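You operate a simulated robot arm through the tools that you are given. There is no shell and no other tool.

The job below is to be done with a simulated robot arm. You get a single attempt, and the scene is never put back.

## Task
Crimp the green coax plug, stand it in cup 1 of the block and check it with the multimeter.
Fine: one stroke, fingers clear, slide out again; ohm range, probe its pin, park the probe, multimeter off. Set down upright: green coax plug, red probe. Where these are worked on the way, their far stop is far enough and under half their travel is too little: press slide.

The check looks at the end state, three seconds after you hand in, the way a careful person would. Anything else that was tipped, shoved, dropped, spilled or broken makes it a failure.

## Robot
A 6-joint arm with a fingered hand, fixed in place. Base frame: the origin is on the floor under the middle of its stand, x ahead of it, y to its left, z up; the work surface is at about z = 0.803. Lengths are in m, angles in degrees, forces in N, time in s.
With the tool pointing down near the work surface it reaches from about 0.14 to 0.84 m from the base axis. Its first joint turns from -166.0 to 166.0 degrees. Payload 5 kg.
The tool frame sits at the grasp point between the pads (the TCP): z along the fingers, y along the line on which they close. The tips reach 0.036 m beyond it. The gripper opens to 0.12 m; its body begins 0.042 m behind the TCP. The gripper is a hand of 4 fingers: y runs from the thumb to the fingers, the wrist lies at [-0.019, -0.123, -0.211] in the tool frame, and closing takes about 1.5 s.
Orientation is that of the tool frame in the base frame, as a unit quaternion [w, x, y, z]. With the fingers straight down and the wrist toward the robot, the tool's x, y and z point along [0, 1, 0], [1, 0, 0] and [0, 0, -1] of the base frame.

## Interface
- The arm moves only by the tool drive_tool. Its argument "series" is a list of rows, each a list of 7 numbers: the turn, a rotation vector about the tool's x, y, z in units of 90 degrees (1.0 is 90 degrees), then the shift along the tool's x, y, z in units of 250 mm (1.0 is 250 mm), then the opening in per cent of the stroke, from 0 (shut) to 100 (fully open). In form: [[wx, wy, wz, dx, dy, dz, jaw], ...]. A call has 1 to 20 rows; each row is the pose to reach, as a shift and turn from the pose commanded when the call began, along the tool's axes at that moment. A call with a number of a shift or a turn outside -1 to 1 is refused whole. Rows are played at 5 a second. More than 0.05 m and 8.6 degrees between two rows, or a gripper value outside its range, and nothing of the call is played. Where a pose cannot be reached the arm comes as near as it can. A force on the tool above 40 N (or 10 N above the force at the start of the call, whichever is more), or a blocked arm, ends the call early, and 0.2 s more pass. Each finger travels about 0.045 m/s and halts on what it meets, pressing with about 24 N; the grip force reading is that of the motor and also rises with nothing between the fingers. The clock runs only during rows and for 0.2 s after the last one: add rows that repeat a pose to give the fingers time. The reply holds the time, the measured pose of the TCP, the force on the tool along the base axes, the opening and the grip force, in the units named above and with some noise, with the torque about the TCP (base axes, N m) and any sound that the robot's microphone picked up.
- Cameras (640 x 400 px; columns grow to the right, rows downward): "scene" is fixed at [0.4003, 0.6516, 1.452]; the picture's right is [-0.82, -0.57, 0.00], its down [-0.28, 0.40, -0.87] and it looks along [0.50, -0.72, -0.48] (base axes); focal length 324 px, centre (320, 200). "wrist" rides on the gripper at [0.073, -0.101, -0.142] in the tool frame; the picture's right is [-0.79, 0.29, -0.54], its down [-0.56, -0.70, 0.44] and it looks along [-0.25, 0.65, 0.71] (tool axes); focal length 280 px, centre (320, 200). There is no depth. A picture from a camera that has moved, and an enlarged one, comes with that camera's place and axes in the base frame and with its lens.
- grab_frame(camera): a new picture of that camera. It takes no simulated time.
- move_column(by): slides the trunk up (or, below 0, down) by that many m; the arm rides with it, the base frame stays. It gives what a move gives, with no picture.
- grasp_type(shape): the hand has 4 fingers and takes this shape, open, in about a second: jaw (thumb against the fingers, like two jaws); tri (thumb and two fingers); tip (a fingertip pinch); poke (one finger out to press); point (the index stretched); flat (the hand flat); cup (the hand cupped); fist (a fist). The gripper value then closes the fingers along that shape, each until it touches; the sizes above hold for jaw. It gives what a move gives, with no picture.
- enlarge(camera, box): a new picture of the part [left, top, right, bottom] of that camera's present view, enlarged. It takes no simulated time.
- hand_in(): hands the job in; it is judged then, once.

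Places have to be worked out from the pictures, the camera data and where the tool is seen. Open the gripper and draw the arm clear of the work before you hand the job in, unless the task says otherwise.

The tools are called after "Emit:" as name(argument=value, ...) on one line, values as JSON. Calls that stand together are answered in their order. drive_tool: Moves the arm, as the interface text tells. Its arguments: {"type":"object","properties":{"series":{"type":"array","items":{"type":"array","items":{"type":"number"}}}},"required":["series"]} The other tools are called the same way: move_column (by) moves the trunk up or down; grasp_type (shape) gives the hand a shape; grab_frame (camera) takes a picture; enlarge (camera, box) takes an enlarged picture of a part of a camera's view; hand_in () hands the job in.

At the start:

```text
clock: 0.0
tool_pos: [0.6335, -0.3344, 1.2505]
tool_rot: [-0.001, 0.707, 0.707, -0.001]
wrist_force: [-0.2, 0.7, 0.0]
ft_torque: [0.02, 0.0, -0.01]
grip_width: 0.1196
grip_force: 0.1
shape: jaw
trunk travel left (down, up): [-0.75, 0.09]
```

scene: 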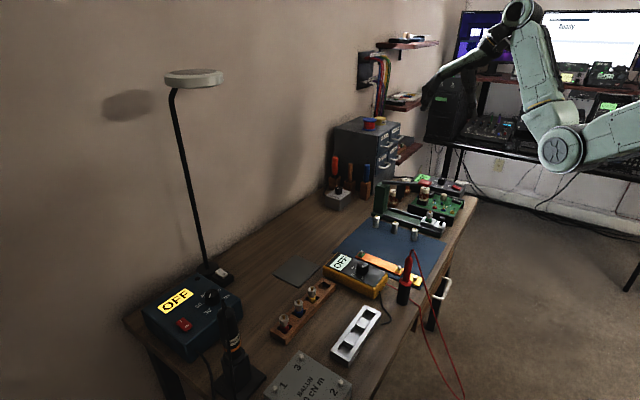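
wrist: 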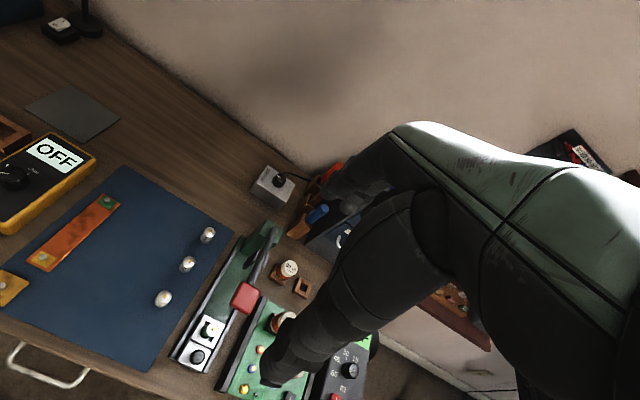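

The overview shows a bench with a mat, multimeter, press and several blocks; I need detail before moving. I'll take enlarged pictures of the relevant areas.

Emit:
enlarge(camera="scene", box=[320, 160, 480, 260])

Emit:
enlarge(camera="scene", box=[260, 240, 460, 365])

Emit:
enlarge(camera="scene", box=[120, 250, 360, 400])

Emit:
enlarge(camera="wrist", box=[120, 200, 400, 400])

```text
4.00 times, centred on (400, 210) of scene
camera zoom: at [0.4003, 0.6516, 1.452], right [-0.82, -0.57, 0.0], down [-0.28, 0.4, -0.87], along [0.5, -0.72, -0.48], focal length 1296 px, centre (0, 160)
```

zoom: 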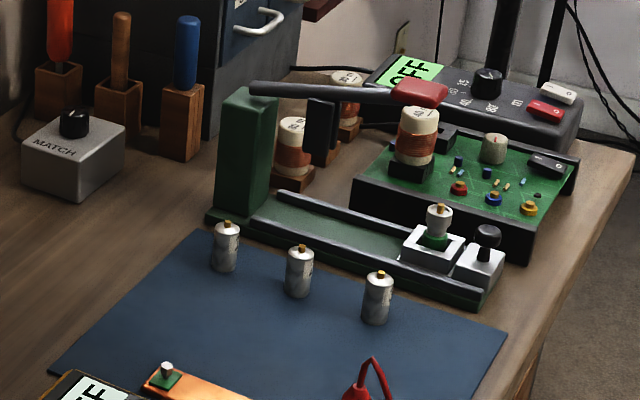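

```text
3.20 times, centred on (360, 302) of scene
camera zoom: at [0.4003, 0.6516, 1.452], right [-0.82, -0.57, 0.0], down [-0.28, 0.4, -0.87], along [0.5, -0.72, -0.48], focal length 1037 px, centre (192, -128)
```

zoom: 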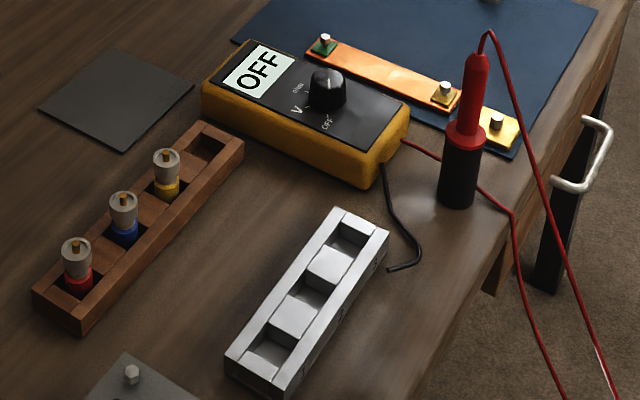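

```text
2.67 times, centred on (240, 325) of scene
camera zoom: at [0.4003, 0.6516, 1.452], right [-0.82, -0.57, 0.0], down [-0.28, 0.4, -0.87], along [0.5, -0.72, -0.48], focal length 864 px, centre (533, -133)
```

zoom: 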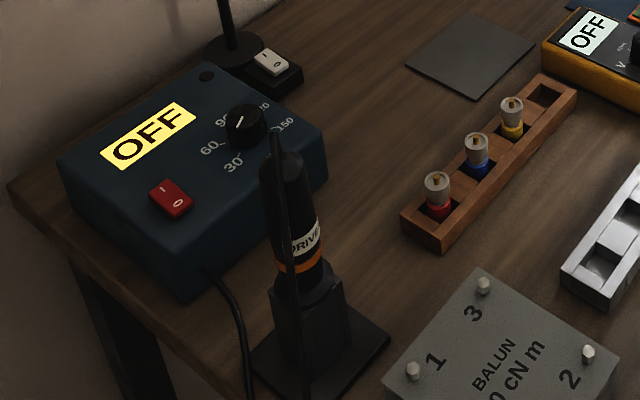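

```text
2.00 times, centred on (260, 300) of wrist
camera zoom: at [0.5321, -0.261, 1.3937], right [0.29, -0.79, 0.54], down [-0.7, -0.56, -0.44], along [0.65, -0.25, -0.71], focal length 561 px, centre (440, 0)
```

zoom: 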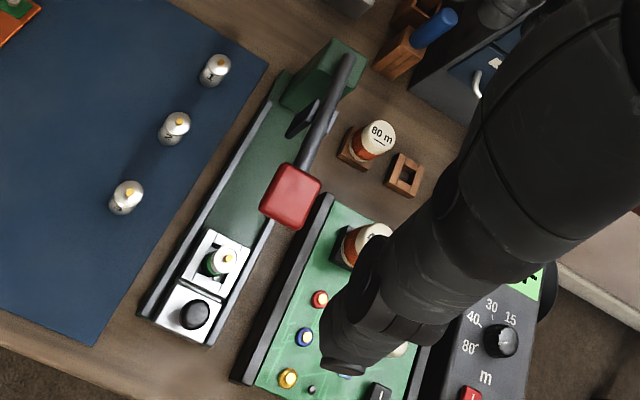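

The press runs along x at about y=-0.355, with the slide at its near end. I'll enlarge the press and the block more tightly to read labels and shapes.

Emit:
enlarge(camera="wrist", box=[180, 210, 320, 400])

Emit:
enlarge(camera="wrist", box=[0, 120, 130, 300])

Emit:
enlarge(camera="scene", box=[320, 290, 400, 370])

Emit:
enlarge(camera="scene", box=[370, 170, 460, 240])

Emit:
enlarge(camera="scene", box=[315, 240, 425, 310])

```text
2.11 times, centred on (250, 305) of wrist
camera zoom: at [0.5321, -0.261, 1.3937], right [0.29, -0.79, 0.54], down [-0.7, -0.56, -0.44], along [0.65, -0.25, -0.71], focal length 590 px, centre (467, -21)
```

zoom: 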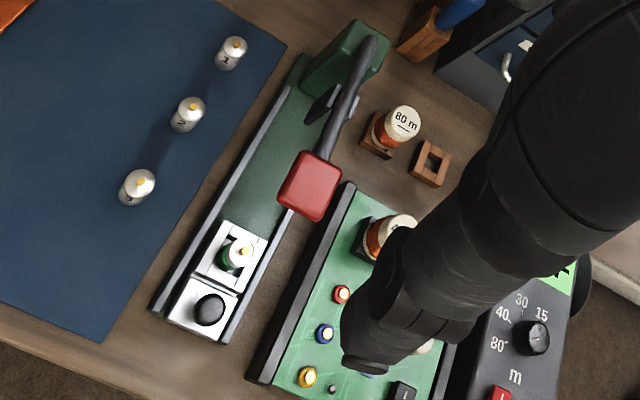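

```text
2.22 times, centred on (65, 210) of wrist
camera zoom: at [0.5321, -0.261, 1.3937], right [0.29, -0.79, 0.54], down [-0.7, -0.56, -0.44], along [0.65, -0.25, -0.71], focal length 623 px, centre (887, 178)
```

zoom: 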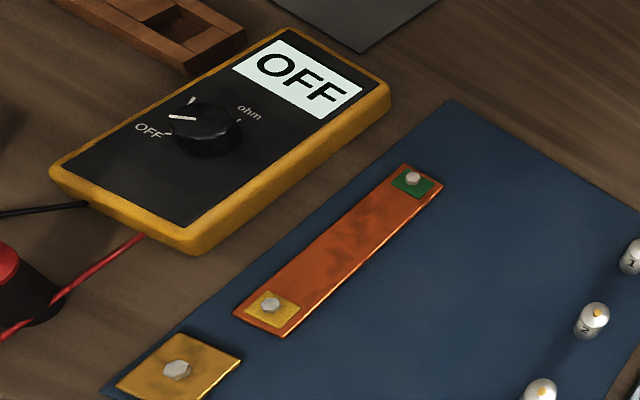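

```text
5.00 times, centred on (360, 330) of scene
camera zoom: at [0.4003, 0.6516, 1.452], right [-0.82, -0.57, 0.0], down [-0.28, 0.4, -0.87], along [0.5, -0.72, -0.48], focal length 1620 px, centre (120, -450)
```

zoom: 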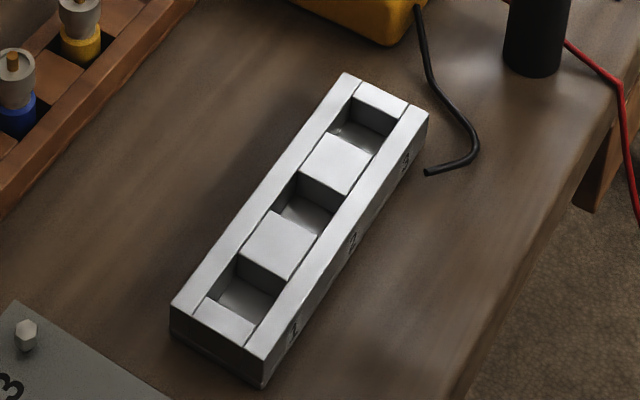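

```text
5.71 times, centred on (415, 205) of scene
camera zoom: at [0.4003, 0.6516, 1.452], right [-0.82, -0.57, 0.0], down [-0.28, 0.4, -0.87], along [0.5, -0.72, -0.48], focal length 1851 px, centre (-223, 171)
```

zoom: 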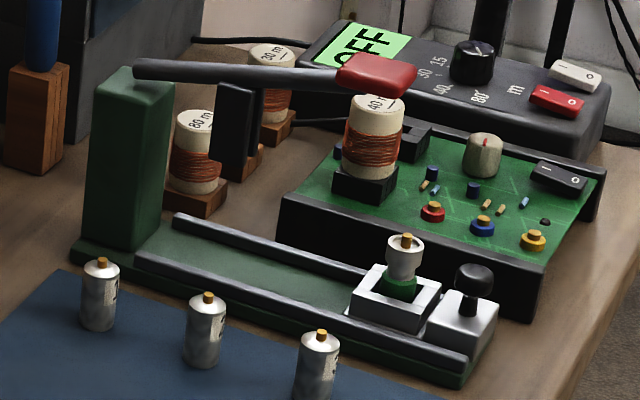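

```text
5.71 times, centred on (370, 275) of scene
camera zoom: at [0.4003, 0.6516, 1.452], right [-0.82, -0.57, 0.0], down [-0.28, 0.4, -0.87], along [0.5, -0.72, -0.48], focal length 1851 px, centre (34, -229)
```

zoom: 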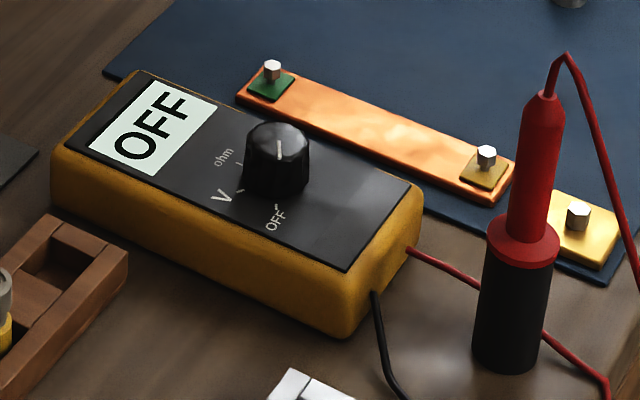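

Press slide holds the green plug at about (0.637,-0.356), knob at about (0.593,-0.351), lever handle near (0.67,-0.36,0.97). I move the tool back and lower to photograph the press more closely from the robot side.

Emit:
drive_tool(series=[[0, 0, 0, -0.05, -0.066, 0.1, 100], [0, 0, 0, -0.1, -0.133, 0.2, 100], [0, 0, 0, -0.15, -0.2, 0.3, 100], [0, 0, 0, -0.2, -0.266, 0.4, 100], [0, 0, 0, -0.25, -0.333, 0.5, 100], [0, 0, 0, -0.304, -0.4, 0.6, 100]])

Emit:
grab_frame(camera="wrist")

Emit:
grab_frame(camera="scene")

```text
clock: 1.4
tool_pos: [0.5244, -0.4097, 1.1031]
tool_rot: [0.003, 0.708, 0.707, 0.002]
wrist_force: [0.0, 0.0, -0.9]
ft_torque: [0.02, -0.01, -0.01]
grip_width: 0.1201
grip_force: 0.1
shape: jaw
trunk travel left (down, up): [-0.75, 0.09]
```

```text
taken
camera wrist: at [0.423, -0.3374, 1.2458], right [0.28, -0.79, 0.54], down [-0.7, -0.56, -0.45], along [0.66, -0.25, -0.71], focal length 280 px, centre (320, 200)
```

wrist: 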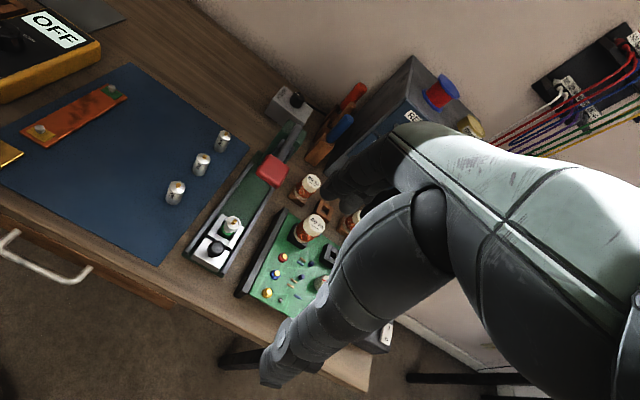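

```text
taken
```

scene: 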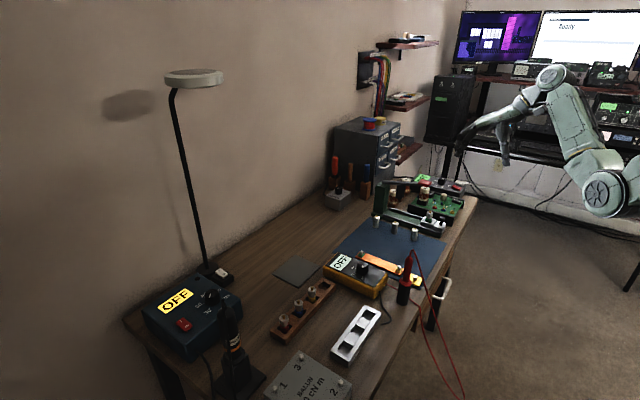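

The press is now visible clear of the hand. I'll enlarge it to measure the slide, plug, knob and lever.

Emit:
enlarge(camera="wrist", box=[170, 110, 330, 290])

Emit:
enlarge(camera="wrist", box=[180, 200, 276, 280])

Emit:
enlarge(camera="scene", box=[390, 180, 460, 240])

```text
2.22 times, centred on (250, 200) of wrist
camera zoom: at [0.423, -0.3374, 1.2458], right [0.28, -0.79, 0.54], down [-0.7, -0.56, -0.45], along [0.66, -0.25, -0.71], focal length 623 px, centre (476, 200)
```

zoom: 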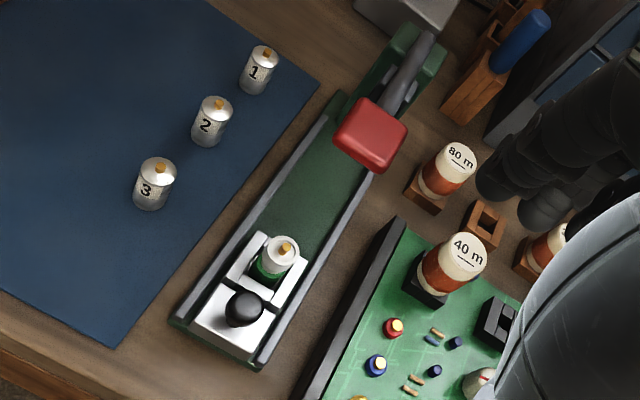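

```text
5.00 times, centred on (228, 240) of wrist
camera zoom: at [0.423, -0.3374, 1.2458], right [0.28, -0.79, 0.54], down [-0.7, -0.56, -0.45], along [0.66, -0.25, -0.71], focal length 1402 px, centre (780, 0)
```

zoom: 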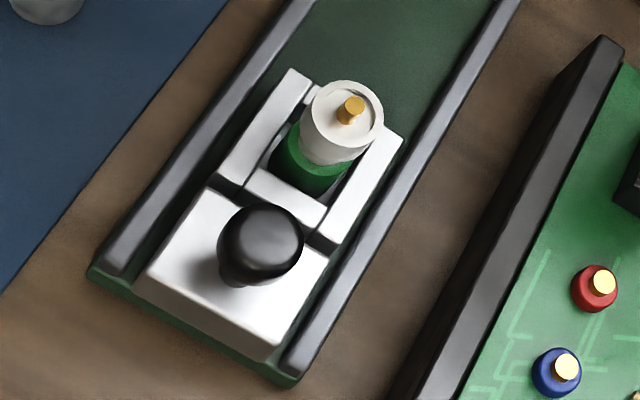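

```text
6.67 times, centred on (425, 210) of scene
camera zoom: at [0.4003, 0.6516, 1.452], right [-0.82, -0.57, 0.0], down [-0.28, 0.4, -0.87], along [0.5, -0.72, -0.48], focal length 2160 px, centre (-380, 133)
```

zoom: 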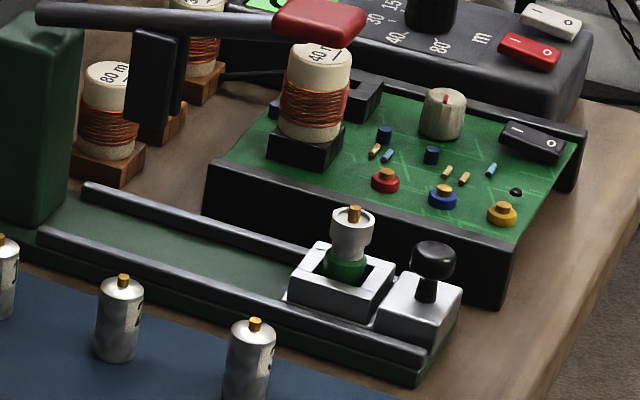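

Triangulating: plug pin top ≈(0.633,-0.359,0.872), slide knob ≈(0.590,-0.3585,0.859), lever pad ≈(0.667,-0.359,0.973), punch ≈ x 0.747. I'll now check what the tip shape looks like in free air.

Emit:
grasp_type(shape="tip")

Emit:
grab_frame(camera="wrist")

Emit:
enlarge(camera="scene", box=[420, 60, 580, 200])

```text
clock: 2.3
tool_pos: [0.5264, -0.4098, 1.1043]
tool_rot: [0.001, 0.707, 0.707, 0.002]
wrist_force: [-0.8, -0.7, -0.8]
ft_torque: [0.05, -0.03, -0.01]
grip_width: 0.1199
grip_force: 0.0
shape: tip
trunk travel left (down, up): [-0.75, 0.09]
```

```text
taken
camera wrist: at [0.424, -0.3366, 1.2463], right [0.28, -0.79, 0.54], down [-0.7, -0.56, -0.45], along [0.66, -0.25, -0.71], focal length 280 px, centre (320, 200)
```

wrist: 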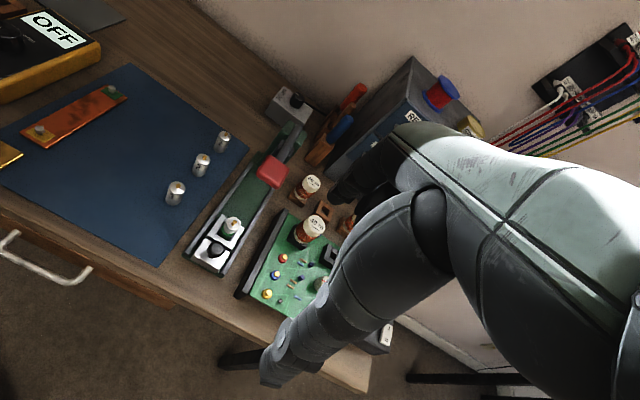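

```text
2.86 times, centred on (500, 130) of scene
camera zoom: at [0.4003, 0.6516, 1.452], right [-0.82, -0.57, 0.0], down [-0.28, 0.4, -0.87], along [0.5, -0.72, -0.48], focal length 926 px, centre (-194, 400)
```

zoom: 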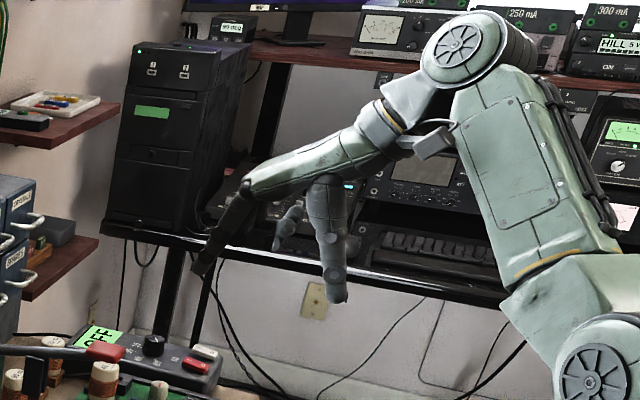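

In tip shape the index and thumb are extended and the others curl back. I'll close to about 20% in free air to see where the tips meet.

Emit:
drive_tool(series=[[0, 0, 0, 0, 0, 0, 20], [0, 0, 0, 0, 0, 0, 20], [0, 0, 0, 0, 0, 0, 20], [0, 0, 0, 0, 0, 0, 20], [0, 0, 0, 0, 0, 0, 20], [0, 0, 0, 0, 0, 0, 20], [0, 0, 0, 0, 0, 0, 20], [0, 0, 0, 0, 0, 0, 20]])

Emit:
grab_frame(camera="wrist")

Emit:
enlarge(camera="scene", box=[420, 80, 540, 160])

```text
clock: 4.1
tool_pos: [0.5264, -0.411, 1.1025]
tool_rot: [0.002, 0.707, 0.707, 0.002]
wrist_force: [-0.3, 0.0, 0.7]
ft_torque: [0.01, -0.04, -0.03]
grip_width: 0.0242
grip_force: 0.0
shape: tip
trunk travel left (down, up): [-0.75, 0.09]
```

```text
taken
camera wrist: at [0.4238, -0.3367, 1.2461], right [0.28, -0.79, 0.54], down [-0.7, -0.56, -0.45], along [0.66, -0.25, -0.71], focal length 280 px, centre (320, 200)
```

wrist: 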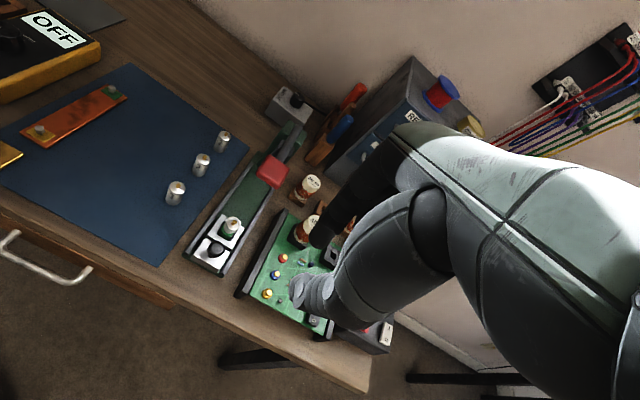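

```text
5.00 times, centred on (480, 120) of scene
camera zoom: at [0.4003, 0.6516, 1.452], right [-0.82, -0.57, 0.0], down [-0.28, 0.4, -0.87], along [0.5, -0.72, -0.48], focal length 1620 px, centre (-480, 600)
```

zoom: 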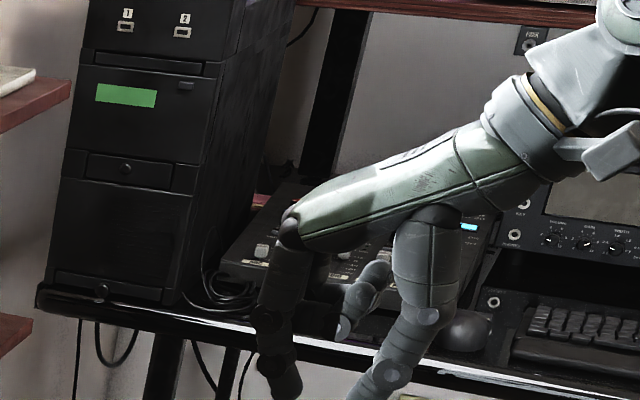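

The tip pinch works as expected: index in front, thumb behind, other fingers curled. I'll yaw the hand 90° so it will close along base y with the wrist on the +y side.

Emit:
drive_tool(series=[[0, 0, 0.091, 0, 0, 0, 50], [0, 0, 0.182, 0, 0, 0, 50], [0, 0, 0.273, 0, 0, 0, 50], [0, 0, 0.364, 0, 0, 0, 50], [0, 0, 0.455, 0, 0, 0, 50], [0, 0, 0.545, 0, 0, 0, 50], [0, 0, 0.636, 0, 0, 0, 50], [0, 0, 0.727, 0, 0, 0, 50], [0, 0, 0.818, 0, 0, 0, 50], [0, 0, 0.909, 0, 0, 0, 50], [0, 0, 1.0, 0, 0, 0, 50], [0, 0, 1.0, 0, 0, 0, 50]])

Emit:
grab_frame(camera="wrist")

Emit:
enlarge(camera="scene", box=[400, 60, 560, 200])

```text
clock: 6.7
tool_pos: [0.5255, -0.4097, 1.1035]
tool_rot: [0.0, 1.0, -0.002, 0.003]
wrist_force: [0.2, 0.1, -0.7]
ft_torque: [0.01, -0.02, 0.01]
grip_width: 0.0593
grip_force: 0.1
shape: tip
trunk travel left (down, up): [-0.75, 0.09]
```

```text
taken
camera wrist: at [0.5975, -0.3086, 1.2471], right [-0.79, -0.29, 0.54], down [-0.56, 0.7, -0.45], along [-0.25, -0.65, -0.72], focal length 280 px, centre (320, 200)
```

wrist: 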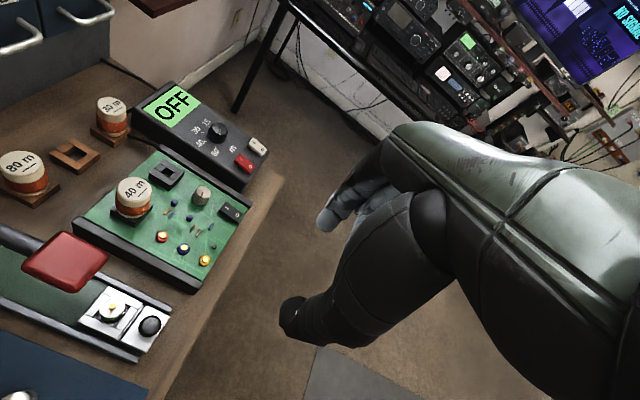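

```text
2.86 times, centred on (480, 130) of scene
camera zoom: at [0.4003, 0.6516, 1.452], right [-0.82, -0.57, 0.0], down [-0.28, 0.4, -0.87], along [0.5, -0.72, -0.48], focal length 926 px, centre (-137, 400)
```

zoom: 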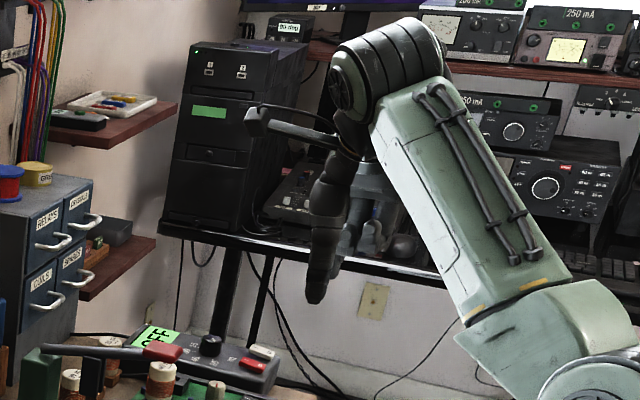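

The yaw works. For pushing the slide under the lever a single slanted finger from the +y side seems best, so I yaw back and look at the poke shape.

Emit:
drive_tool(series=[[0, 0, -0.091, 0, 0, 0, 50], [0, 0, -0.182, 0, 0, 0, 50], [0, 0, -0.273, 0, 0, 0, 50], [0, 0, -0.364, 0, 0, 0, 50], [0, 0, -0.455, 0, 0, 0, 50], [0, 0, -0.545, 0, 0, 0, 50], [0, 0, -0.636, 0, 0, 0, 50], [0, 0, -0.727, 0, 0, 0, 50], [0, 0, -0.818, 0, 0, 0, 50], [0, 0, -0.909, 0, 0, 0, 50], [0, 0, -1.0, 0, 0, 0, 50], [0, 0, -1.0, 0, 0, 0, 50]])

Emit:
grasp_type(shape="poke")

Emit:
grab_frame(camera="wrist")

Emit:
enlarge(camera="scene", box=[420, 80, 540, 160])

```text
clock: 9.3
tool_pos: [0.5257, -0.4102, 1.1033]
tool_rot: [0.002, 0.708, 0.707, 0.003]
wrist_force: [0.5, -0.2, -0.2]
ft_torque: [0.01, 0.01, 0.0]
grip_width: 0.0597
grip_force: 0.1
shape: tip
trunk travel left (down, up): [-0.75, 0.09]
```

```text
clock: 10.2
tool_pos: [0.5252, -0.41, 1.1023]
tool_rot: [0.001, 0.707, 0.708, 0.002]
wrist_force: [0.0, -0.1, -0.8]
ft_torque: [0.02, -0.01, 0.0]
grip_width: 0.0003
grip_force: 0.1
shape: poke
trunk travel left (down, up): [-0.75, 0.09]
```

```text
taken
camera wrist: at [0.4238, -0.337, 1.2459], right [0.28, -0.79, 0.54], down [-0.7, -0.56, -0.45], along [0.66, -0.25, -0.71], focal length 280 px, centre (320, 200)
```

wrist: 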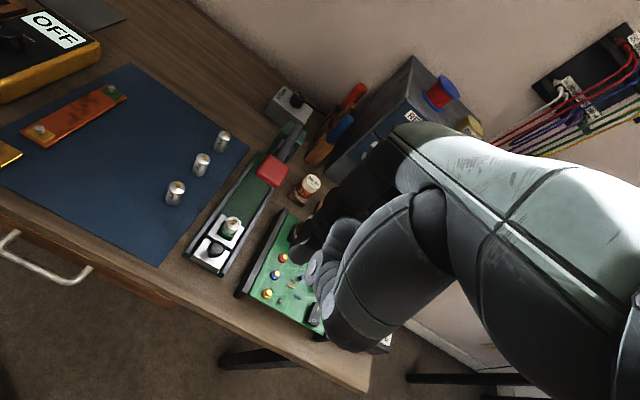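

```text
5.00 times, centred on (480, 120) of scene
camera zoom: at [0.4003, 0.6516, 1.452], right [-0.82, -0.57, 0.0], down [-0.28, 0.4, -0.87], along [0.5, -0.72, -0.48], focal length 1620 px, centre (-480, 600)
```

zoom: 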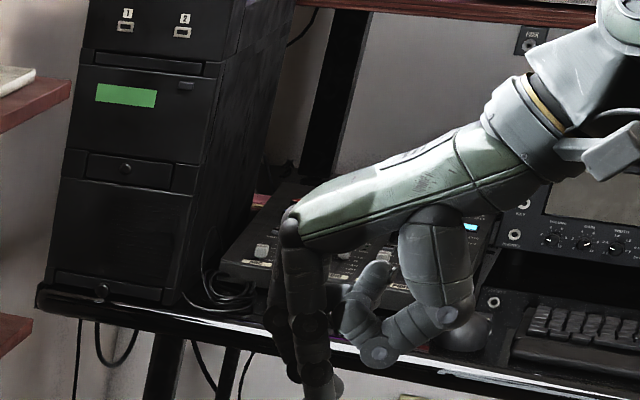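

The poke shape has one finger out; the crop cuts off the tip, so I'll widen it to find the fingertip.

Emit:
enlarge(camera="scene", box=[420, 110, 520, 172])

Emit:
enlarge(camera="wrist", box=[260, 180, 400, 360])

```text
6.40 times, centred on (470, 141) of scene
camera zoom: at [0.4003, 0.6516, 1.452], right [-0.82, -0.57, 0.0], down [-0.28, 0.4, -0.87], along [0.5, -0.72, -0.48], focal length 2073 px, centre (-640, 578)
```

zoom: 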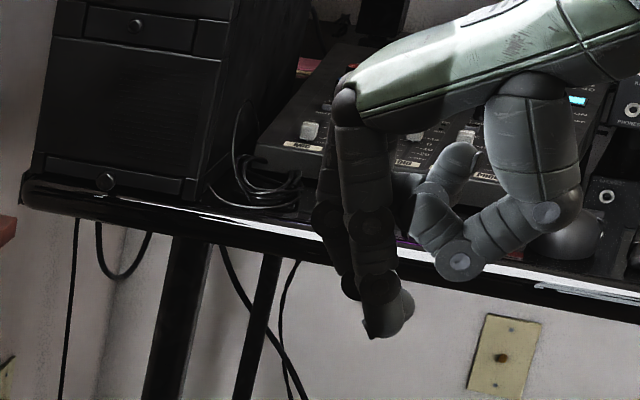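

```text
2.22 times, centred on (330, 270) of wrist
camera zoom: at [0.4238, -0.337, 1.2459], right [0.28, -0.79, 0.54], down [-0.7, -0.56, -0.45], along [0.66, -0.25, -0.71], focal length 623 px, centre (298, 44)
```

zoom: 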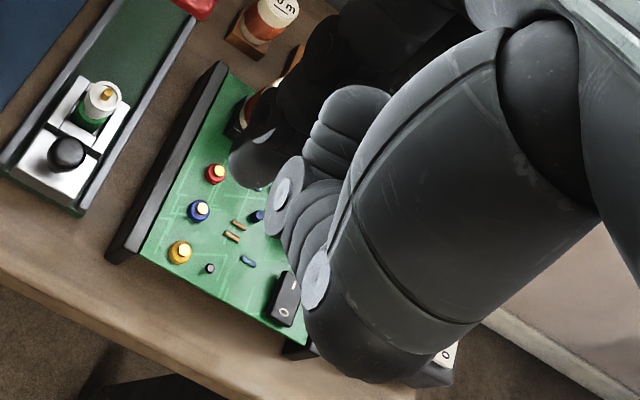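

The poke tip sits about 0.035 m beyond the TCP near the tool axis. I'll compare with the point shape before choosing.

Emit:
grasp_type(shape="point")

Emit:
enlarge(camera="scene", box=[400, 90, 528, 170])

Emit:
grab_frame(camera="wrist")

```text
clock: 11.1
tool_pos: [0.5261, -0.4106, 1.1033]
tool_rot: [0.002, 0.707, 0.707, 0.002]
wrist_force: [1.0, -0.2, -0.9]
ft_torque: [0.0, -0.02, -0.03]
grip_width: 0.0
grip_force: 0.1
shape: point
trunk travel left (down, up): [-0.75, 0.09]
```

```text
5.00 times, centred on (464, 130) of scene
camera zoom: at [0.4003, 0.6516, 1.452], right [-0.82, -0.57, 0.0], down [-0.28, 0.4, -0.87], along [0.5, -0.72, -0.48], focal length 1620 px, centre (-400, 550)
```

zoom: 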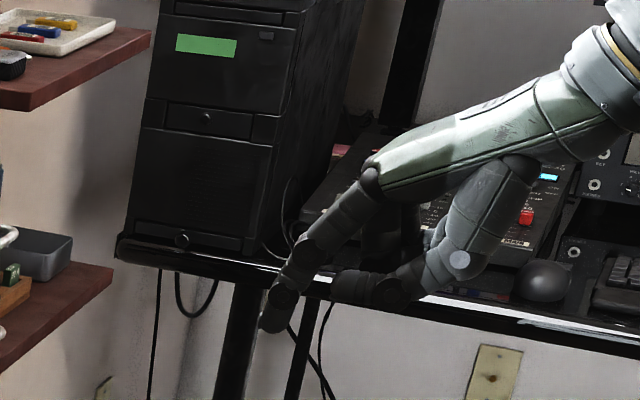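

```text
taken
camera wrist: at [0.4238, -0.3369, 1.2459], right [0.28, -0.79, 0.54], down [-0.7, -0.56, -0.45], along [0.66, -0.25, -0.71], focal length 280 px, centre (320, 200)
```

wrist: 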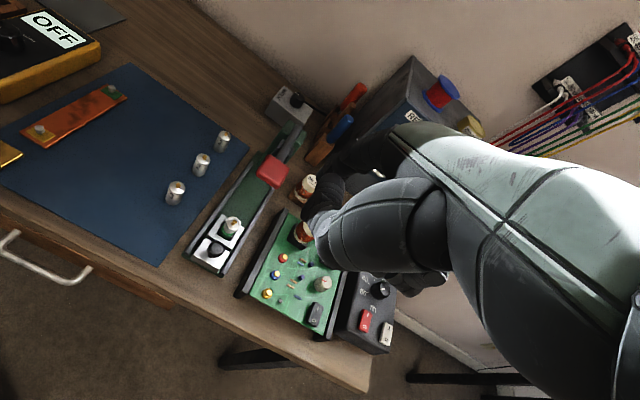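

Point shape gives a straight index slanting forward-down, good for reaching under the lever from the +y side. I'll yaw 90° again and then check how the finger lies.

Emit:
drive_tool(series=[[0, 0, 0.091, 0, 0, 0, 100], [0, 0, 0.182, 0, 0, 0, 100], [0, 0, 0.273, 0, 0, 0, 100], [0, 0, 0.364, 0, 0, 0, 100], [0, 0, 0.455, 0, 0, 0, 100], [0, 0, 0.545, 0, 0, 0, 100], [0, 0, 0.636, 0, 0, 0, 100], [0, 0, 0.727, 0, 0, 0, 100], [0, 0, 0.818, 0, 0, 0, 100], [0, 0, 0.909, 0, 0, 0, 100], [0, 0, 1.0, 0, 0, 0, 100], [0, 0, 1.0, 0, 0, 0, 100]])

Emit:
drive_tool(series=[[-0.084, 0, 0, 0, 0, 0, 100], [-0.167, 0, 0, 0, 0, 0, 100], [-0.167, 0, 0, 0, 0, 0, 100]])

Emit:
grab_frame(camera="wrist")

Emit:
enlarge(camera="scene", box=[380, 70, 540, 170])

```text
clock: 13.7
tool_pos: [0.5259, -0.409, 1.1039]
tool_rot: [-0.001, 1.0, -0.002, 0.003]
wrist_force: [-0.5, 0.1, 0.4]
ft_torque: [0.01, -0.02, -0.03]
grip_width: 0.0
grip_force: 0.0
shape: point
trunk travel left (down, up): [-0.75, 0.09]
```

```text
clock: 14.5
tool_pos: [0.527, -0.4111, 1.1037]
tool_rot: [0.131, 0.991, -0.002, 0.002]
wrist_force: [0.1, 0.2, 0.2]
ft_torque: [0.0, -0.01, 0.01]
grip_width: 0.0003
grip_force: 0.0
shape: point
trunk travel left (down, up): [-0.75, 0.09]
```

```text
taken
camera wrist: at [0.5983, -0.2756, 1.2154], right [-0.79, -0.14, 0.59], down [-0.56, 0.56, -0.61], along [-0.25, -0.82, -0.52], focal length 280 px, centre (320, 200)
```

wrist: 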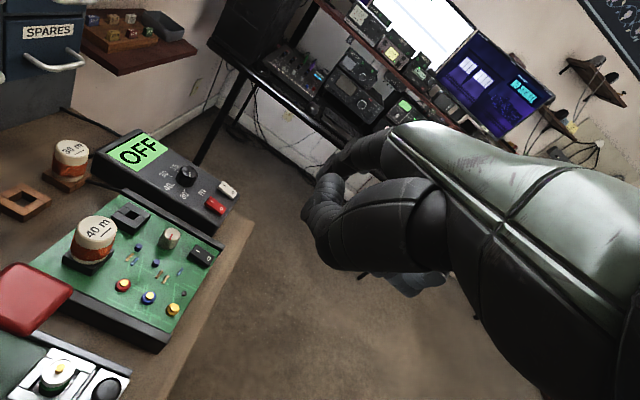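

```text
4.00 times, centred on (460, 120) of scene
camera zoom: at [0.4003, 0.6516, 1.452], right [-0.82, -0.57, 0.0], down [-0.28, 0.4, -0.87], along [0.5, -0.72, -0.48], focal length 1296 px, centre (-240, 520)
```

zoom: 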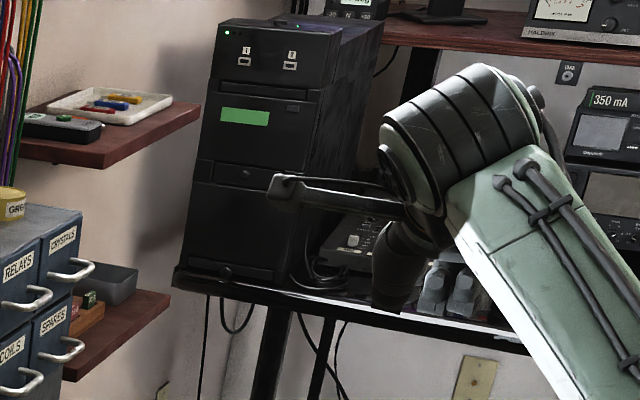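

The hand hides the finger from the scene camera here; I'll zoom the wrist view to find the index tip.

Emit:
enlarge(camera="wrist", box=[280, 120, 440, 280])

Emit:
enlarge(camera="wrist", box=[0, 250, 192, 400])

```text
2.50 times, centred on (360, 200) of wrist
camera zoom: at [0.5983, -0.2756, 1.2154], right [-0.79, -0.14, 0.59], down [-0.56, 0.56, -0.61], along [-0.25, -0.82, -0.52], focal length 701 px, centre (220, 200)
```

zoom: 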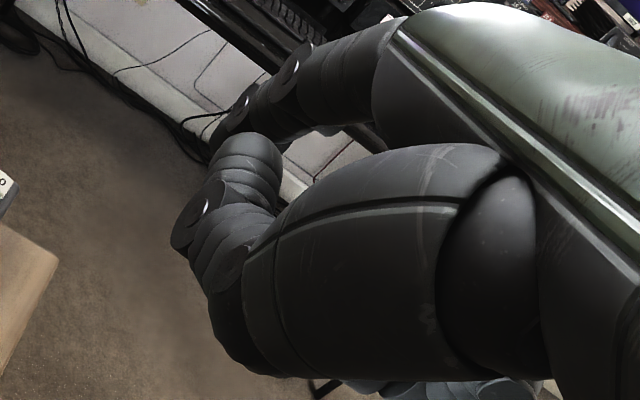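

```text
2.67 times, centred on (96, 325) of wrist
camera zoom: at [0.5983, -0.2756, 1.2154], right [-0.79, -0.14, 0.59], down [-0.56, 0.56, -0.61], along [-0.25, -0.82, -0.52], focal length 748 px, centre (917, -133)
```

zoom: 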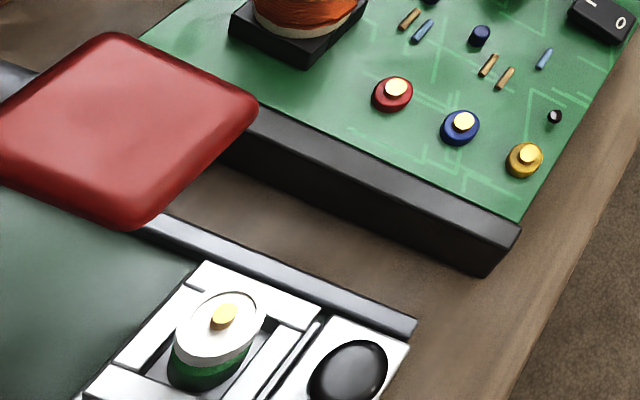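

The index tip shows at wrist pixel (320,177), i.e. about [0.02, 0.076, 0.027] in the tool frame. I move over to +y first and then partway down next to the slide knob.

Emit:
drive_tool(series=[[0, 0, 0, 0.01, -0.16, -0.043, 100], [0, 0, 0, 0.021, -0.32, -0.086, 100], [0, 0, 0, 0.032, -0.481, -0.129, 100], [0, 0, 0, 0.032, -0.53, 0.054, 100], [0, 0, 0, 0.032, -0.582, 0.246, 100], [0, 0, 0, 0.032, -0.634, 0.44, 100], [0, 0, 0, 0.032, -0.685, 0.632, 100], [0, 0, 0, 0.032, -0.685, 0.632, 100]])

Emit:
grab_frame(camera="wrist")

Emit:
grab_frame(camera="scene")

```text
refused: row 6 steps farther than a row can; nothing moved
```

```text
taken
camera wrist: at [0.5983, -0.2756, 1.2154], right [-0.79, -0.14, 0.59], down [-0.56, 0.56, -0.61], along [-0.25, -0.82, -0.52], focal length 280 px, centre (320, 200)
```

wrist: 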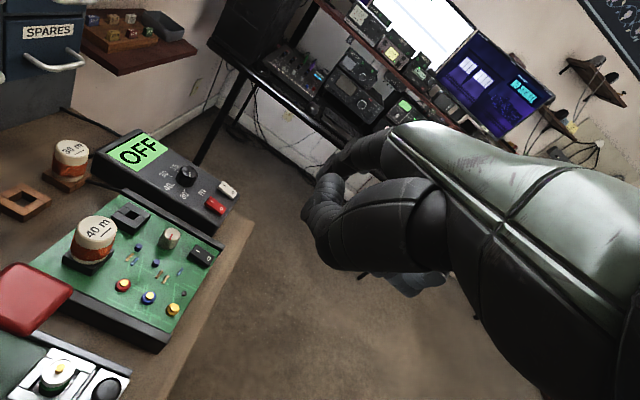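

```text
taken
```

scene: 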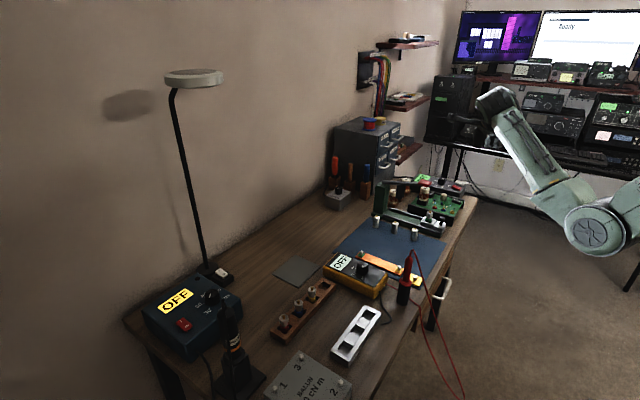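

The call was refused because one step was a hair too long. I'll resend with smaller steps.

Emit:
drive_tool(series=[[0, 0, 0, 0.01, -0.16, -0.043, 100], [0, 0, 0, 0.021, -0.32, -0.086, 100], [0, 0, 0, 0.032, -0.481, -0.129, 100], [0, 0, 0, 0.032, -0.522, 0.023, 100], [0, 0, 0, 0.032, -0.563, 0.175, 100], [0, 0, 0, 0.032, -0.604, 0.328, 100], [0, 0, 0, 0.032, -0.645, 0.48, 100], [0, 0, 0, 0.032, -0.685, 0.632, 100], [0, 0, 0, 0.032, -0.685, 0.632, 100]])

Emit:
grab_frame(camera="wrist")

Emit:
grab_frame(camera="scene")

```text
clock: 16.5
tool_pos: [0.5336, -0.2855, 0.9063]
tool_rot: [0.131, 0.991, -0.001, 0.002]
wrist_force: [-0.7, 0.0, -0.6]
ft_torque: [0.0, -0.06, 0.0]
grip_width: 0.0001
grip_force: 0.0
shape: point
trunk travel left (down, up): [-0.75, 0.09]
```

```text
taken
camera wrist: at [0.6065, -0.1504, 1.0187], right [-0.79, -0.14, 0.59], down [-0.56, 0.56, -0.61], along [-0.25, -0.82, -0.52], focal length 280 px, centre (320, 200)
```

wrist: 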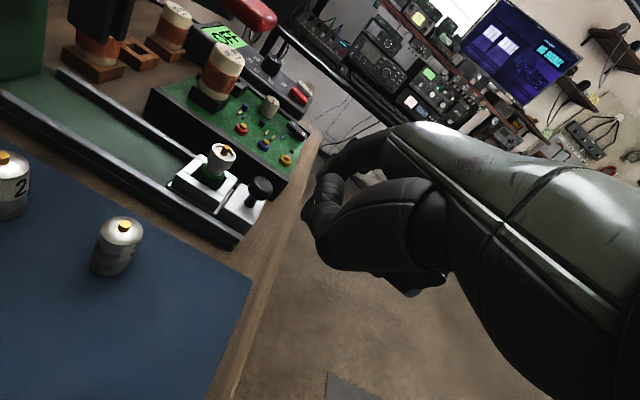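

```text
taken
```

scene: 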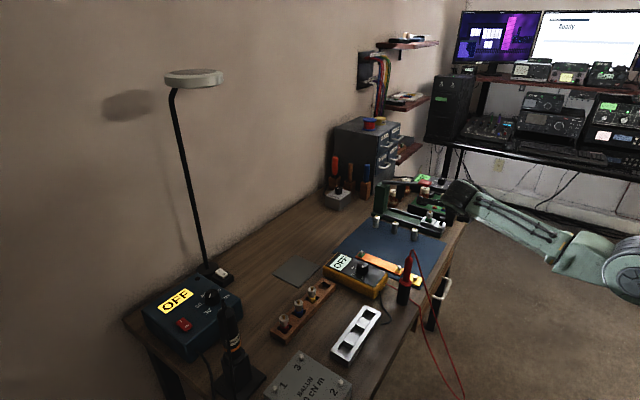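

The new pose matches my target within 1 mm and gives a good side view of the slide. I'll enlarge to refine the knob and fingertip positions.

Emit:
enlarge(camera="wrist", box=[170, 120, 370, 245])

Emit:
enlarge(camera="wrist", box=[0, 0, 300, 190])

Emit:
enlarge(camera="scene", box=[390, 160, 490, 240])

```text
3.20 times, centred on (270, 182) of wrist
camera zoom: at [0.6065, -0.1504, 1.0187], right [-0.79, -0.14, 0.59], down [-0.56, 0.56, -0.61], along [-0.25, -0.82, -0.52], focal length 897 px, centre (480, 256)
```

zoom: 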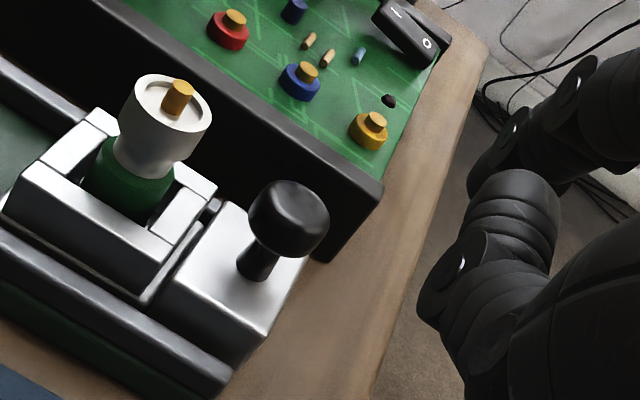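

```text
2.11 times, centred on (150, 95) of wrist
camera zoom: at [0.6065, -0.1504, 1.0187], right [-0.79, -0.14, 0.59], down [-0.56, 0.56, -0.61], along [-0.25, -0.82, -0.52], focal length 590 px, centre (678, 421)
```

zoom: 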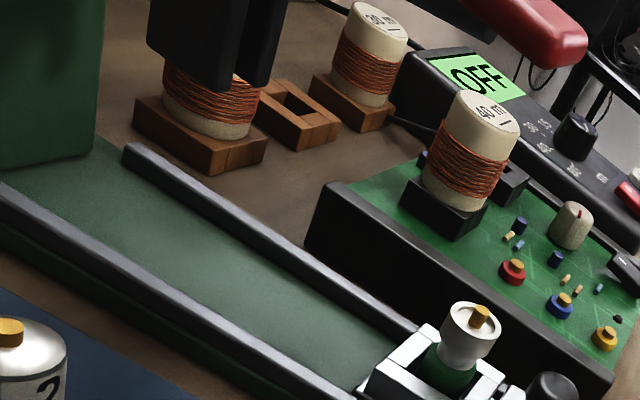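

```text
5.00 times, centred on (440, 200) of scene
camera zoom: at [0.4003, 0.6516, 1.452], right [-0.82, -0.57, 0.0], down [-0.28, 0.4, -0.87], along [0.5, -0.72, -0.48], focal length 1620 px, centre (-280, 200)
```

zoom: 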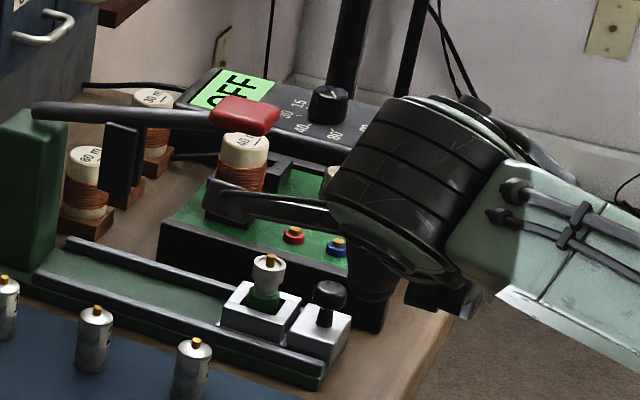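

Knob confirmed at (0.590,-0.358,0.857), radius ~11.5 mm; the index is at x≈0.554, about 16 mm short of it. I descend 5 cm so the fingertip sits behind the knob.

Emit:
drive_tool(series=[[0, 0, 0, 0, -0.013, 0.048, 100], [0, 0, 0, 0, -0.026, 0.096, 100], [0, 0, 0, 0, -0.039, 0.145, 100], [0, 0, 0, 0, -0.052, 0.193, 100], [0, 0, 0, 0, -0.052, 0.193, 100]])

Emit:
enlarge(camera="wrist", box=[170, 80, 370, 205])

Emit:
enlarge(camera="scene", box=[390, 160, 490, 240])

```text
clock: 17.7
tool_pos: [0.5343, -0.2854, 0.8563]
tool_rot: [0.131, 0.991, -0.001, 0.002]
wrist_force: [-0.6, 0.2, -0.1]
ft_torque: [0.01, 0.0, -0.01]
grip_width: 0.0
grip_force: 0.0
shape: point
trunk travel left (down, up): [-0.75, 0.09]
```

```text
3.20 times, centred on (270, 142) of wrist
camera zoom: at [0.6072, -0.1504, 0.9691], right [-0.79, -0.14, 0.59], down [-0.56, 0.56, -0.61], along [-0.25, -0.82, -0.52], focal length 897 px, centre (480, 384)
```

zoom: 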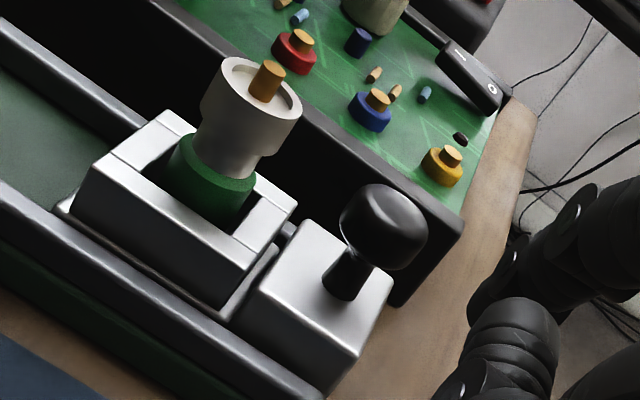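

```text
5.00 times, centred on (440, 200) of scene
camera zoom: at [0.4003, 0.6516, 1.452], right [-0.82, -0.57, 0.0], down [-0.28, 0.4, -0.87], along [0.5, -0.72, -0.48], focal length 1620 px, centre (-280, 200)
```

zoom: 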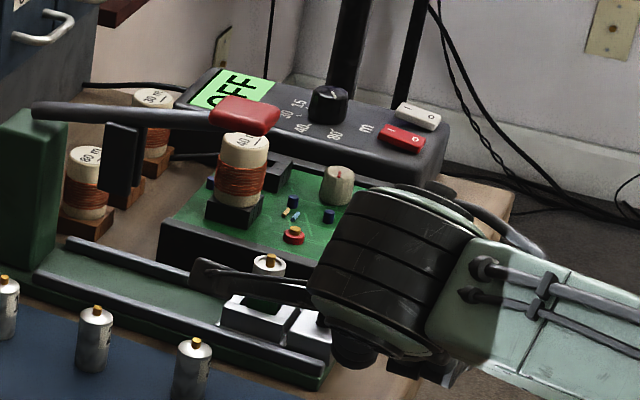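

Finger is in place behind the knob with no contact. I push +x slowly by 6 cm and watch the force.

Emit:
drive_tool(series=[[0, 0, 0, 0.02, 0, 0, 100], [0, 0, 0, 0.04, 0, 0, 100], [0, 0, 0, 0.06, 0, 0, 100], [0, 0, 0, 0.08, 0, 0, 100], [0, 0, 0, 0.1, 0, 0, 100], [0, 0, 0, 0.12, 0, 0, 100], [0, 0, 0, 0.14, 0, 0, 100], [0, 0, 0, 0.16, 0, 0, 100], [0, 0, 0, 0.18, 0, 0, 100], [0, 0, 0, 0.2, 0, 0, 100], [0, 0, 0, 0.22, 0, 0, 100], [0, 0, 0, 0.24, 0, 0, 100]])

Emit:
grab_frame(camera="wrist")

Emit:
enlarge(camera="scene", box=[370, 160, 470, 240])

```text
clock: 20.3
tool_pos: [0.597, -0.2863, 0.8568]
tool_rot: [0.131, 0.991, 0.0, 0.003]
wrist_force: [-1.3, -0.1, -0.5]
ft_torque: [0.01, 0.03, -0.11]
grip_width: 0.1151
grip_force: 0.1
shape: point
trunk travel left (down, up): [-0.75, 0.09]
```

```text
taken
camera wrist: at [0.6678, -0.1504, 0.9693], right [-0.79, -0.14, 0.59], down [-0.56, 0.56, -0.61], along [-0.25, -0.82, -0.52], focal length 280 px, centre (320, 200)
```

wrist: 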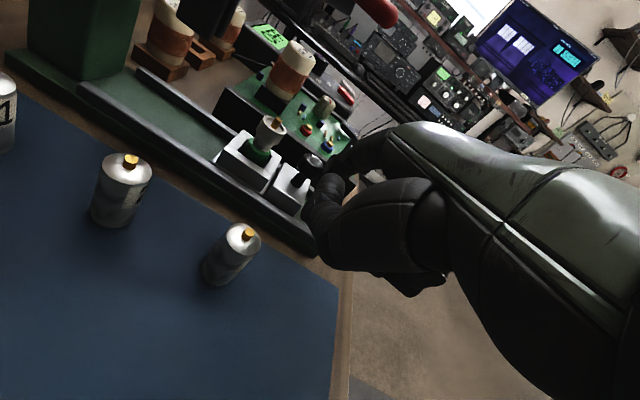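

```text
5.00 times, centred on (420, 200) of scene
camera zoom: at [0.4003, 0.6516, 1.452], right [-0.82, -0.57, 0.0], down [-0.28, 0.4, -0.87], along [0.5, -0.72, -0.48], focal length 1620 px, centre (-180, 200)
```

zoom: 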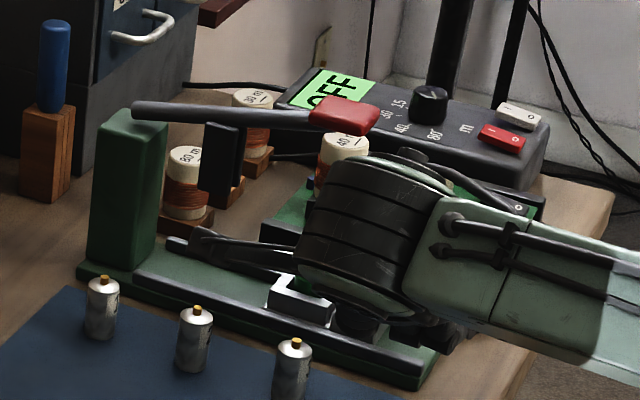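

The slide is moving with only ~1 N. Let me enlarge the wrist view to confirm contact geometry before continuing.

Emit:
enlarge(camera="wrist", box=[200, 90, 360, 250])

```text
2.50 times, centred on (280, 170) of wrist
camera zoom: at [0.6678, -0.1504, 0.9693], right [-0.79, -0.14, 0.59], down [-0.56, 0.56, -0.61], along [-0.25, -0.82, -0.52], focal length 701 px, centre (420, 275)
```

zoom: 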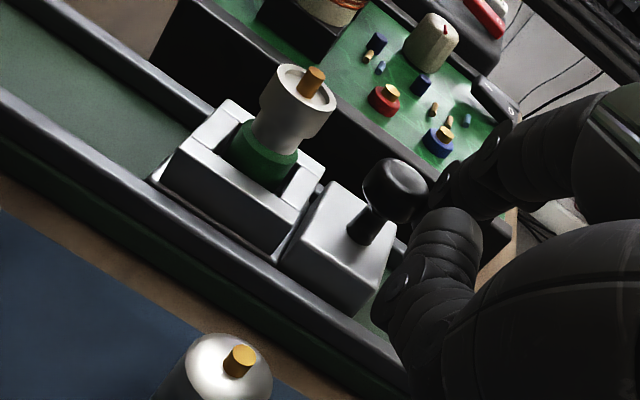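

Knob now at x≈0.631, so the contact relation is knob x = TCP x + 0.034. I continue pushing 7 cm at the same slow pace.

Emit:
drive_tool(series=[[0, 0, 0, 0.02, 0, 0, 100], [0, 0, 0, 0.04, 0, 0, 100], [0, 0, 0, 0.06, 0, 0, 100], [0, 0, 0, 0.08, 0, 0, 100], [0, 0, 0, 0.1, 0, 0, 100], [0, 0, 0, 0.12, 0, 0, 100], [0, 0, 0, 0.14, 0, 0, 100], [0, 0, 0, 0.16, 0, 0, 100], [0, 0, 0, 0.18, 0, 0, 100], [0, 0, 0, 0.2, 0, 0, 100], [0, 0, 0, 0.22, 0, 0, 100], [0, 0, 0, 0.24, 0, 0, 100], [0, 0, 0, 0.26, 0, 0, 100]])

Emit:
grab_frame(camera="wrist")

Emit:
enlarge(camera="wrist", box=[160, 60, 360, 185])

Emit:
enlarge(camera="scene", box=[370, 160, 470, 240])

```text
clock: 23.1
tool_pos: [0.6613, -0.2856, 0.8566]
tool_rot: [0.132, 0.991, 0.0, 0.003]
wrist_force: [-0.7, -0.2, -0.3]
ft_torque: [0.01, -0.01, -0.08]
grip_width: 0.1153
grip_force: 0.0
shape: point
trunk travel left (down, up): [-0.75, 0.09]
```

```text
taken
camera wrist: at [0.7336, -0.1505, 0.9689], right [-0.79, -0.14, 0.59], down [-0.56, 0.56, -0.61], along [-0.25, -0.82, -0.52], focal length 280 px, centre (320, 200)
```

wrist: 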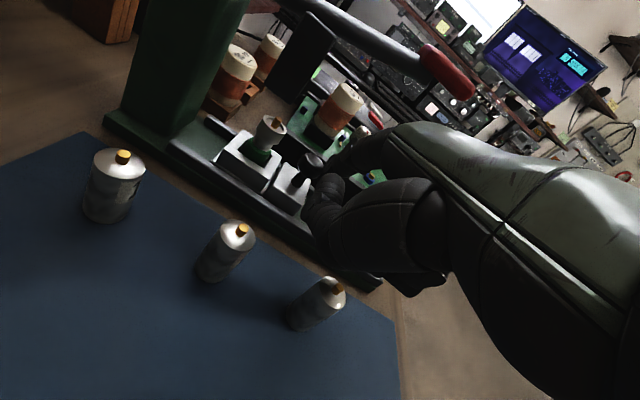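

```text
3.20 times, centred on (260, 122) of wrist
camera zoom: at [0.7336, -0.1505, 0.9689], right [-0.79, -0.14, 0.59], down [-0.56, 0.56, -0.61], along [-0.25, -0.82, -0.52], focal length 897 px, centre (512, 448)
```

zoom: 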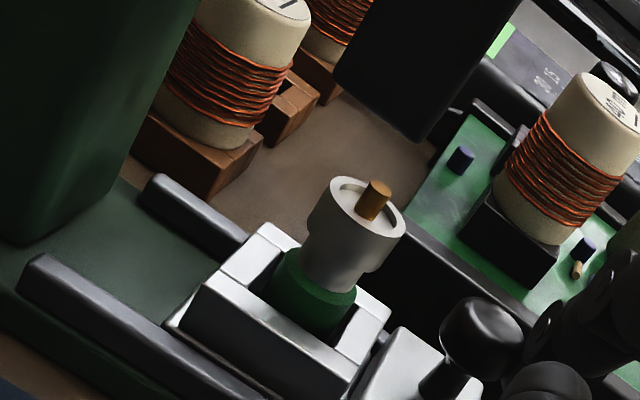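

```text
5.00 times, centred on (420, 200) of scene
camera zoom: at [0.4003, 0.6516, 1.452], right [-0.82, -0.57, 0.0], down [-0.28, 0.4, -0.87], along [0.5, -0.72, -0.48], focal length 1620 px, centre (-180, 200)
```

zoom: 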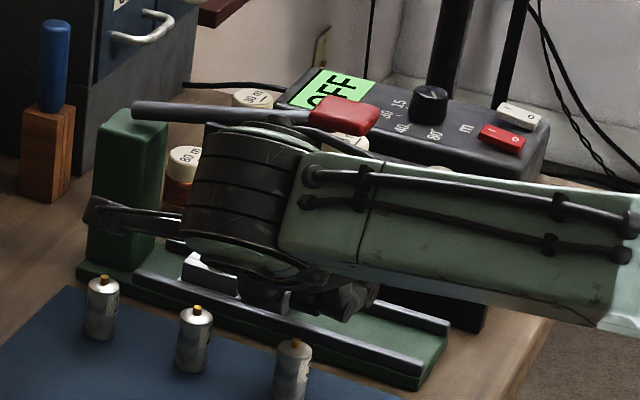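

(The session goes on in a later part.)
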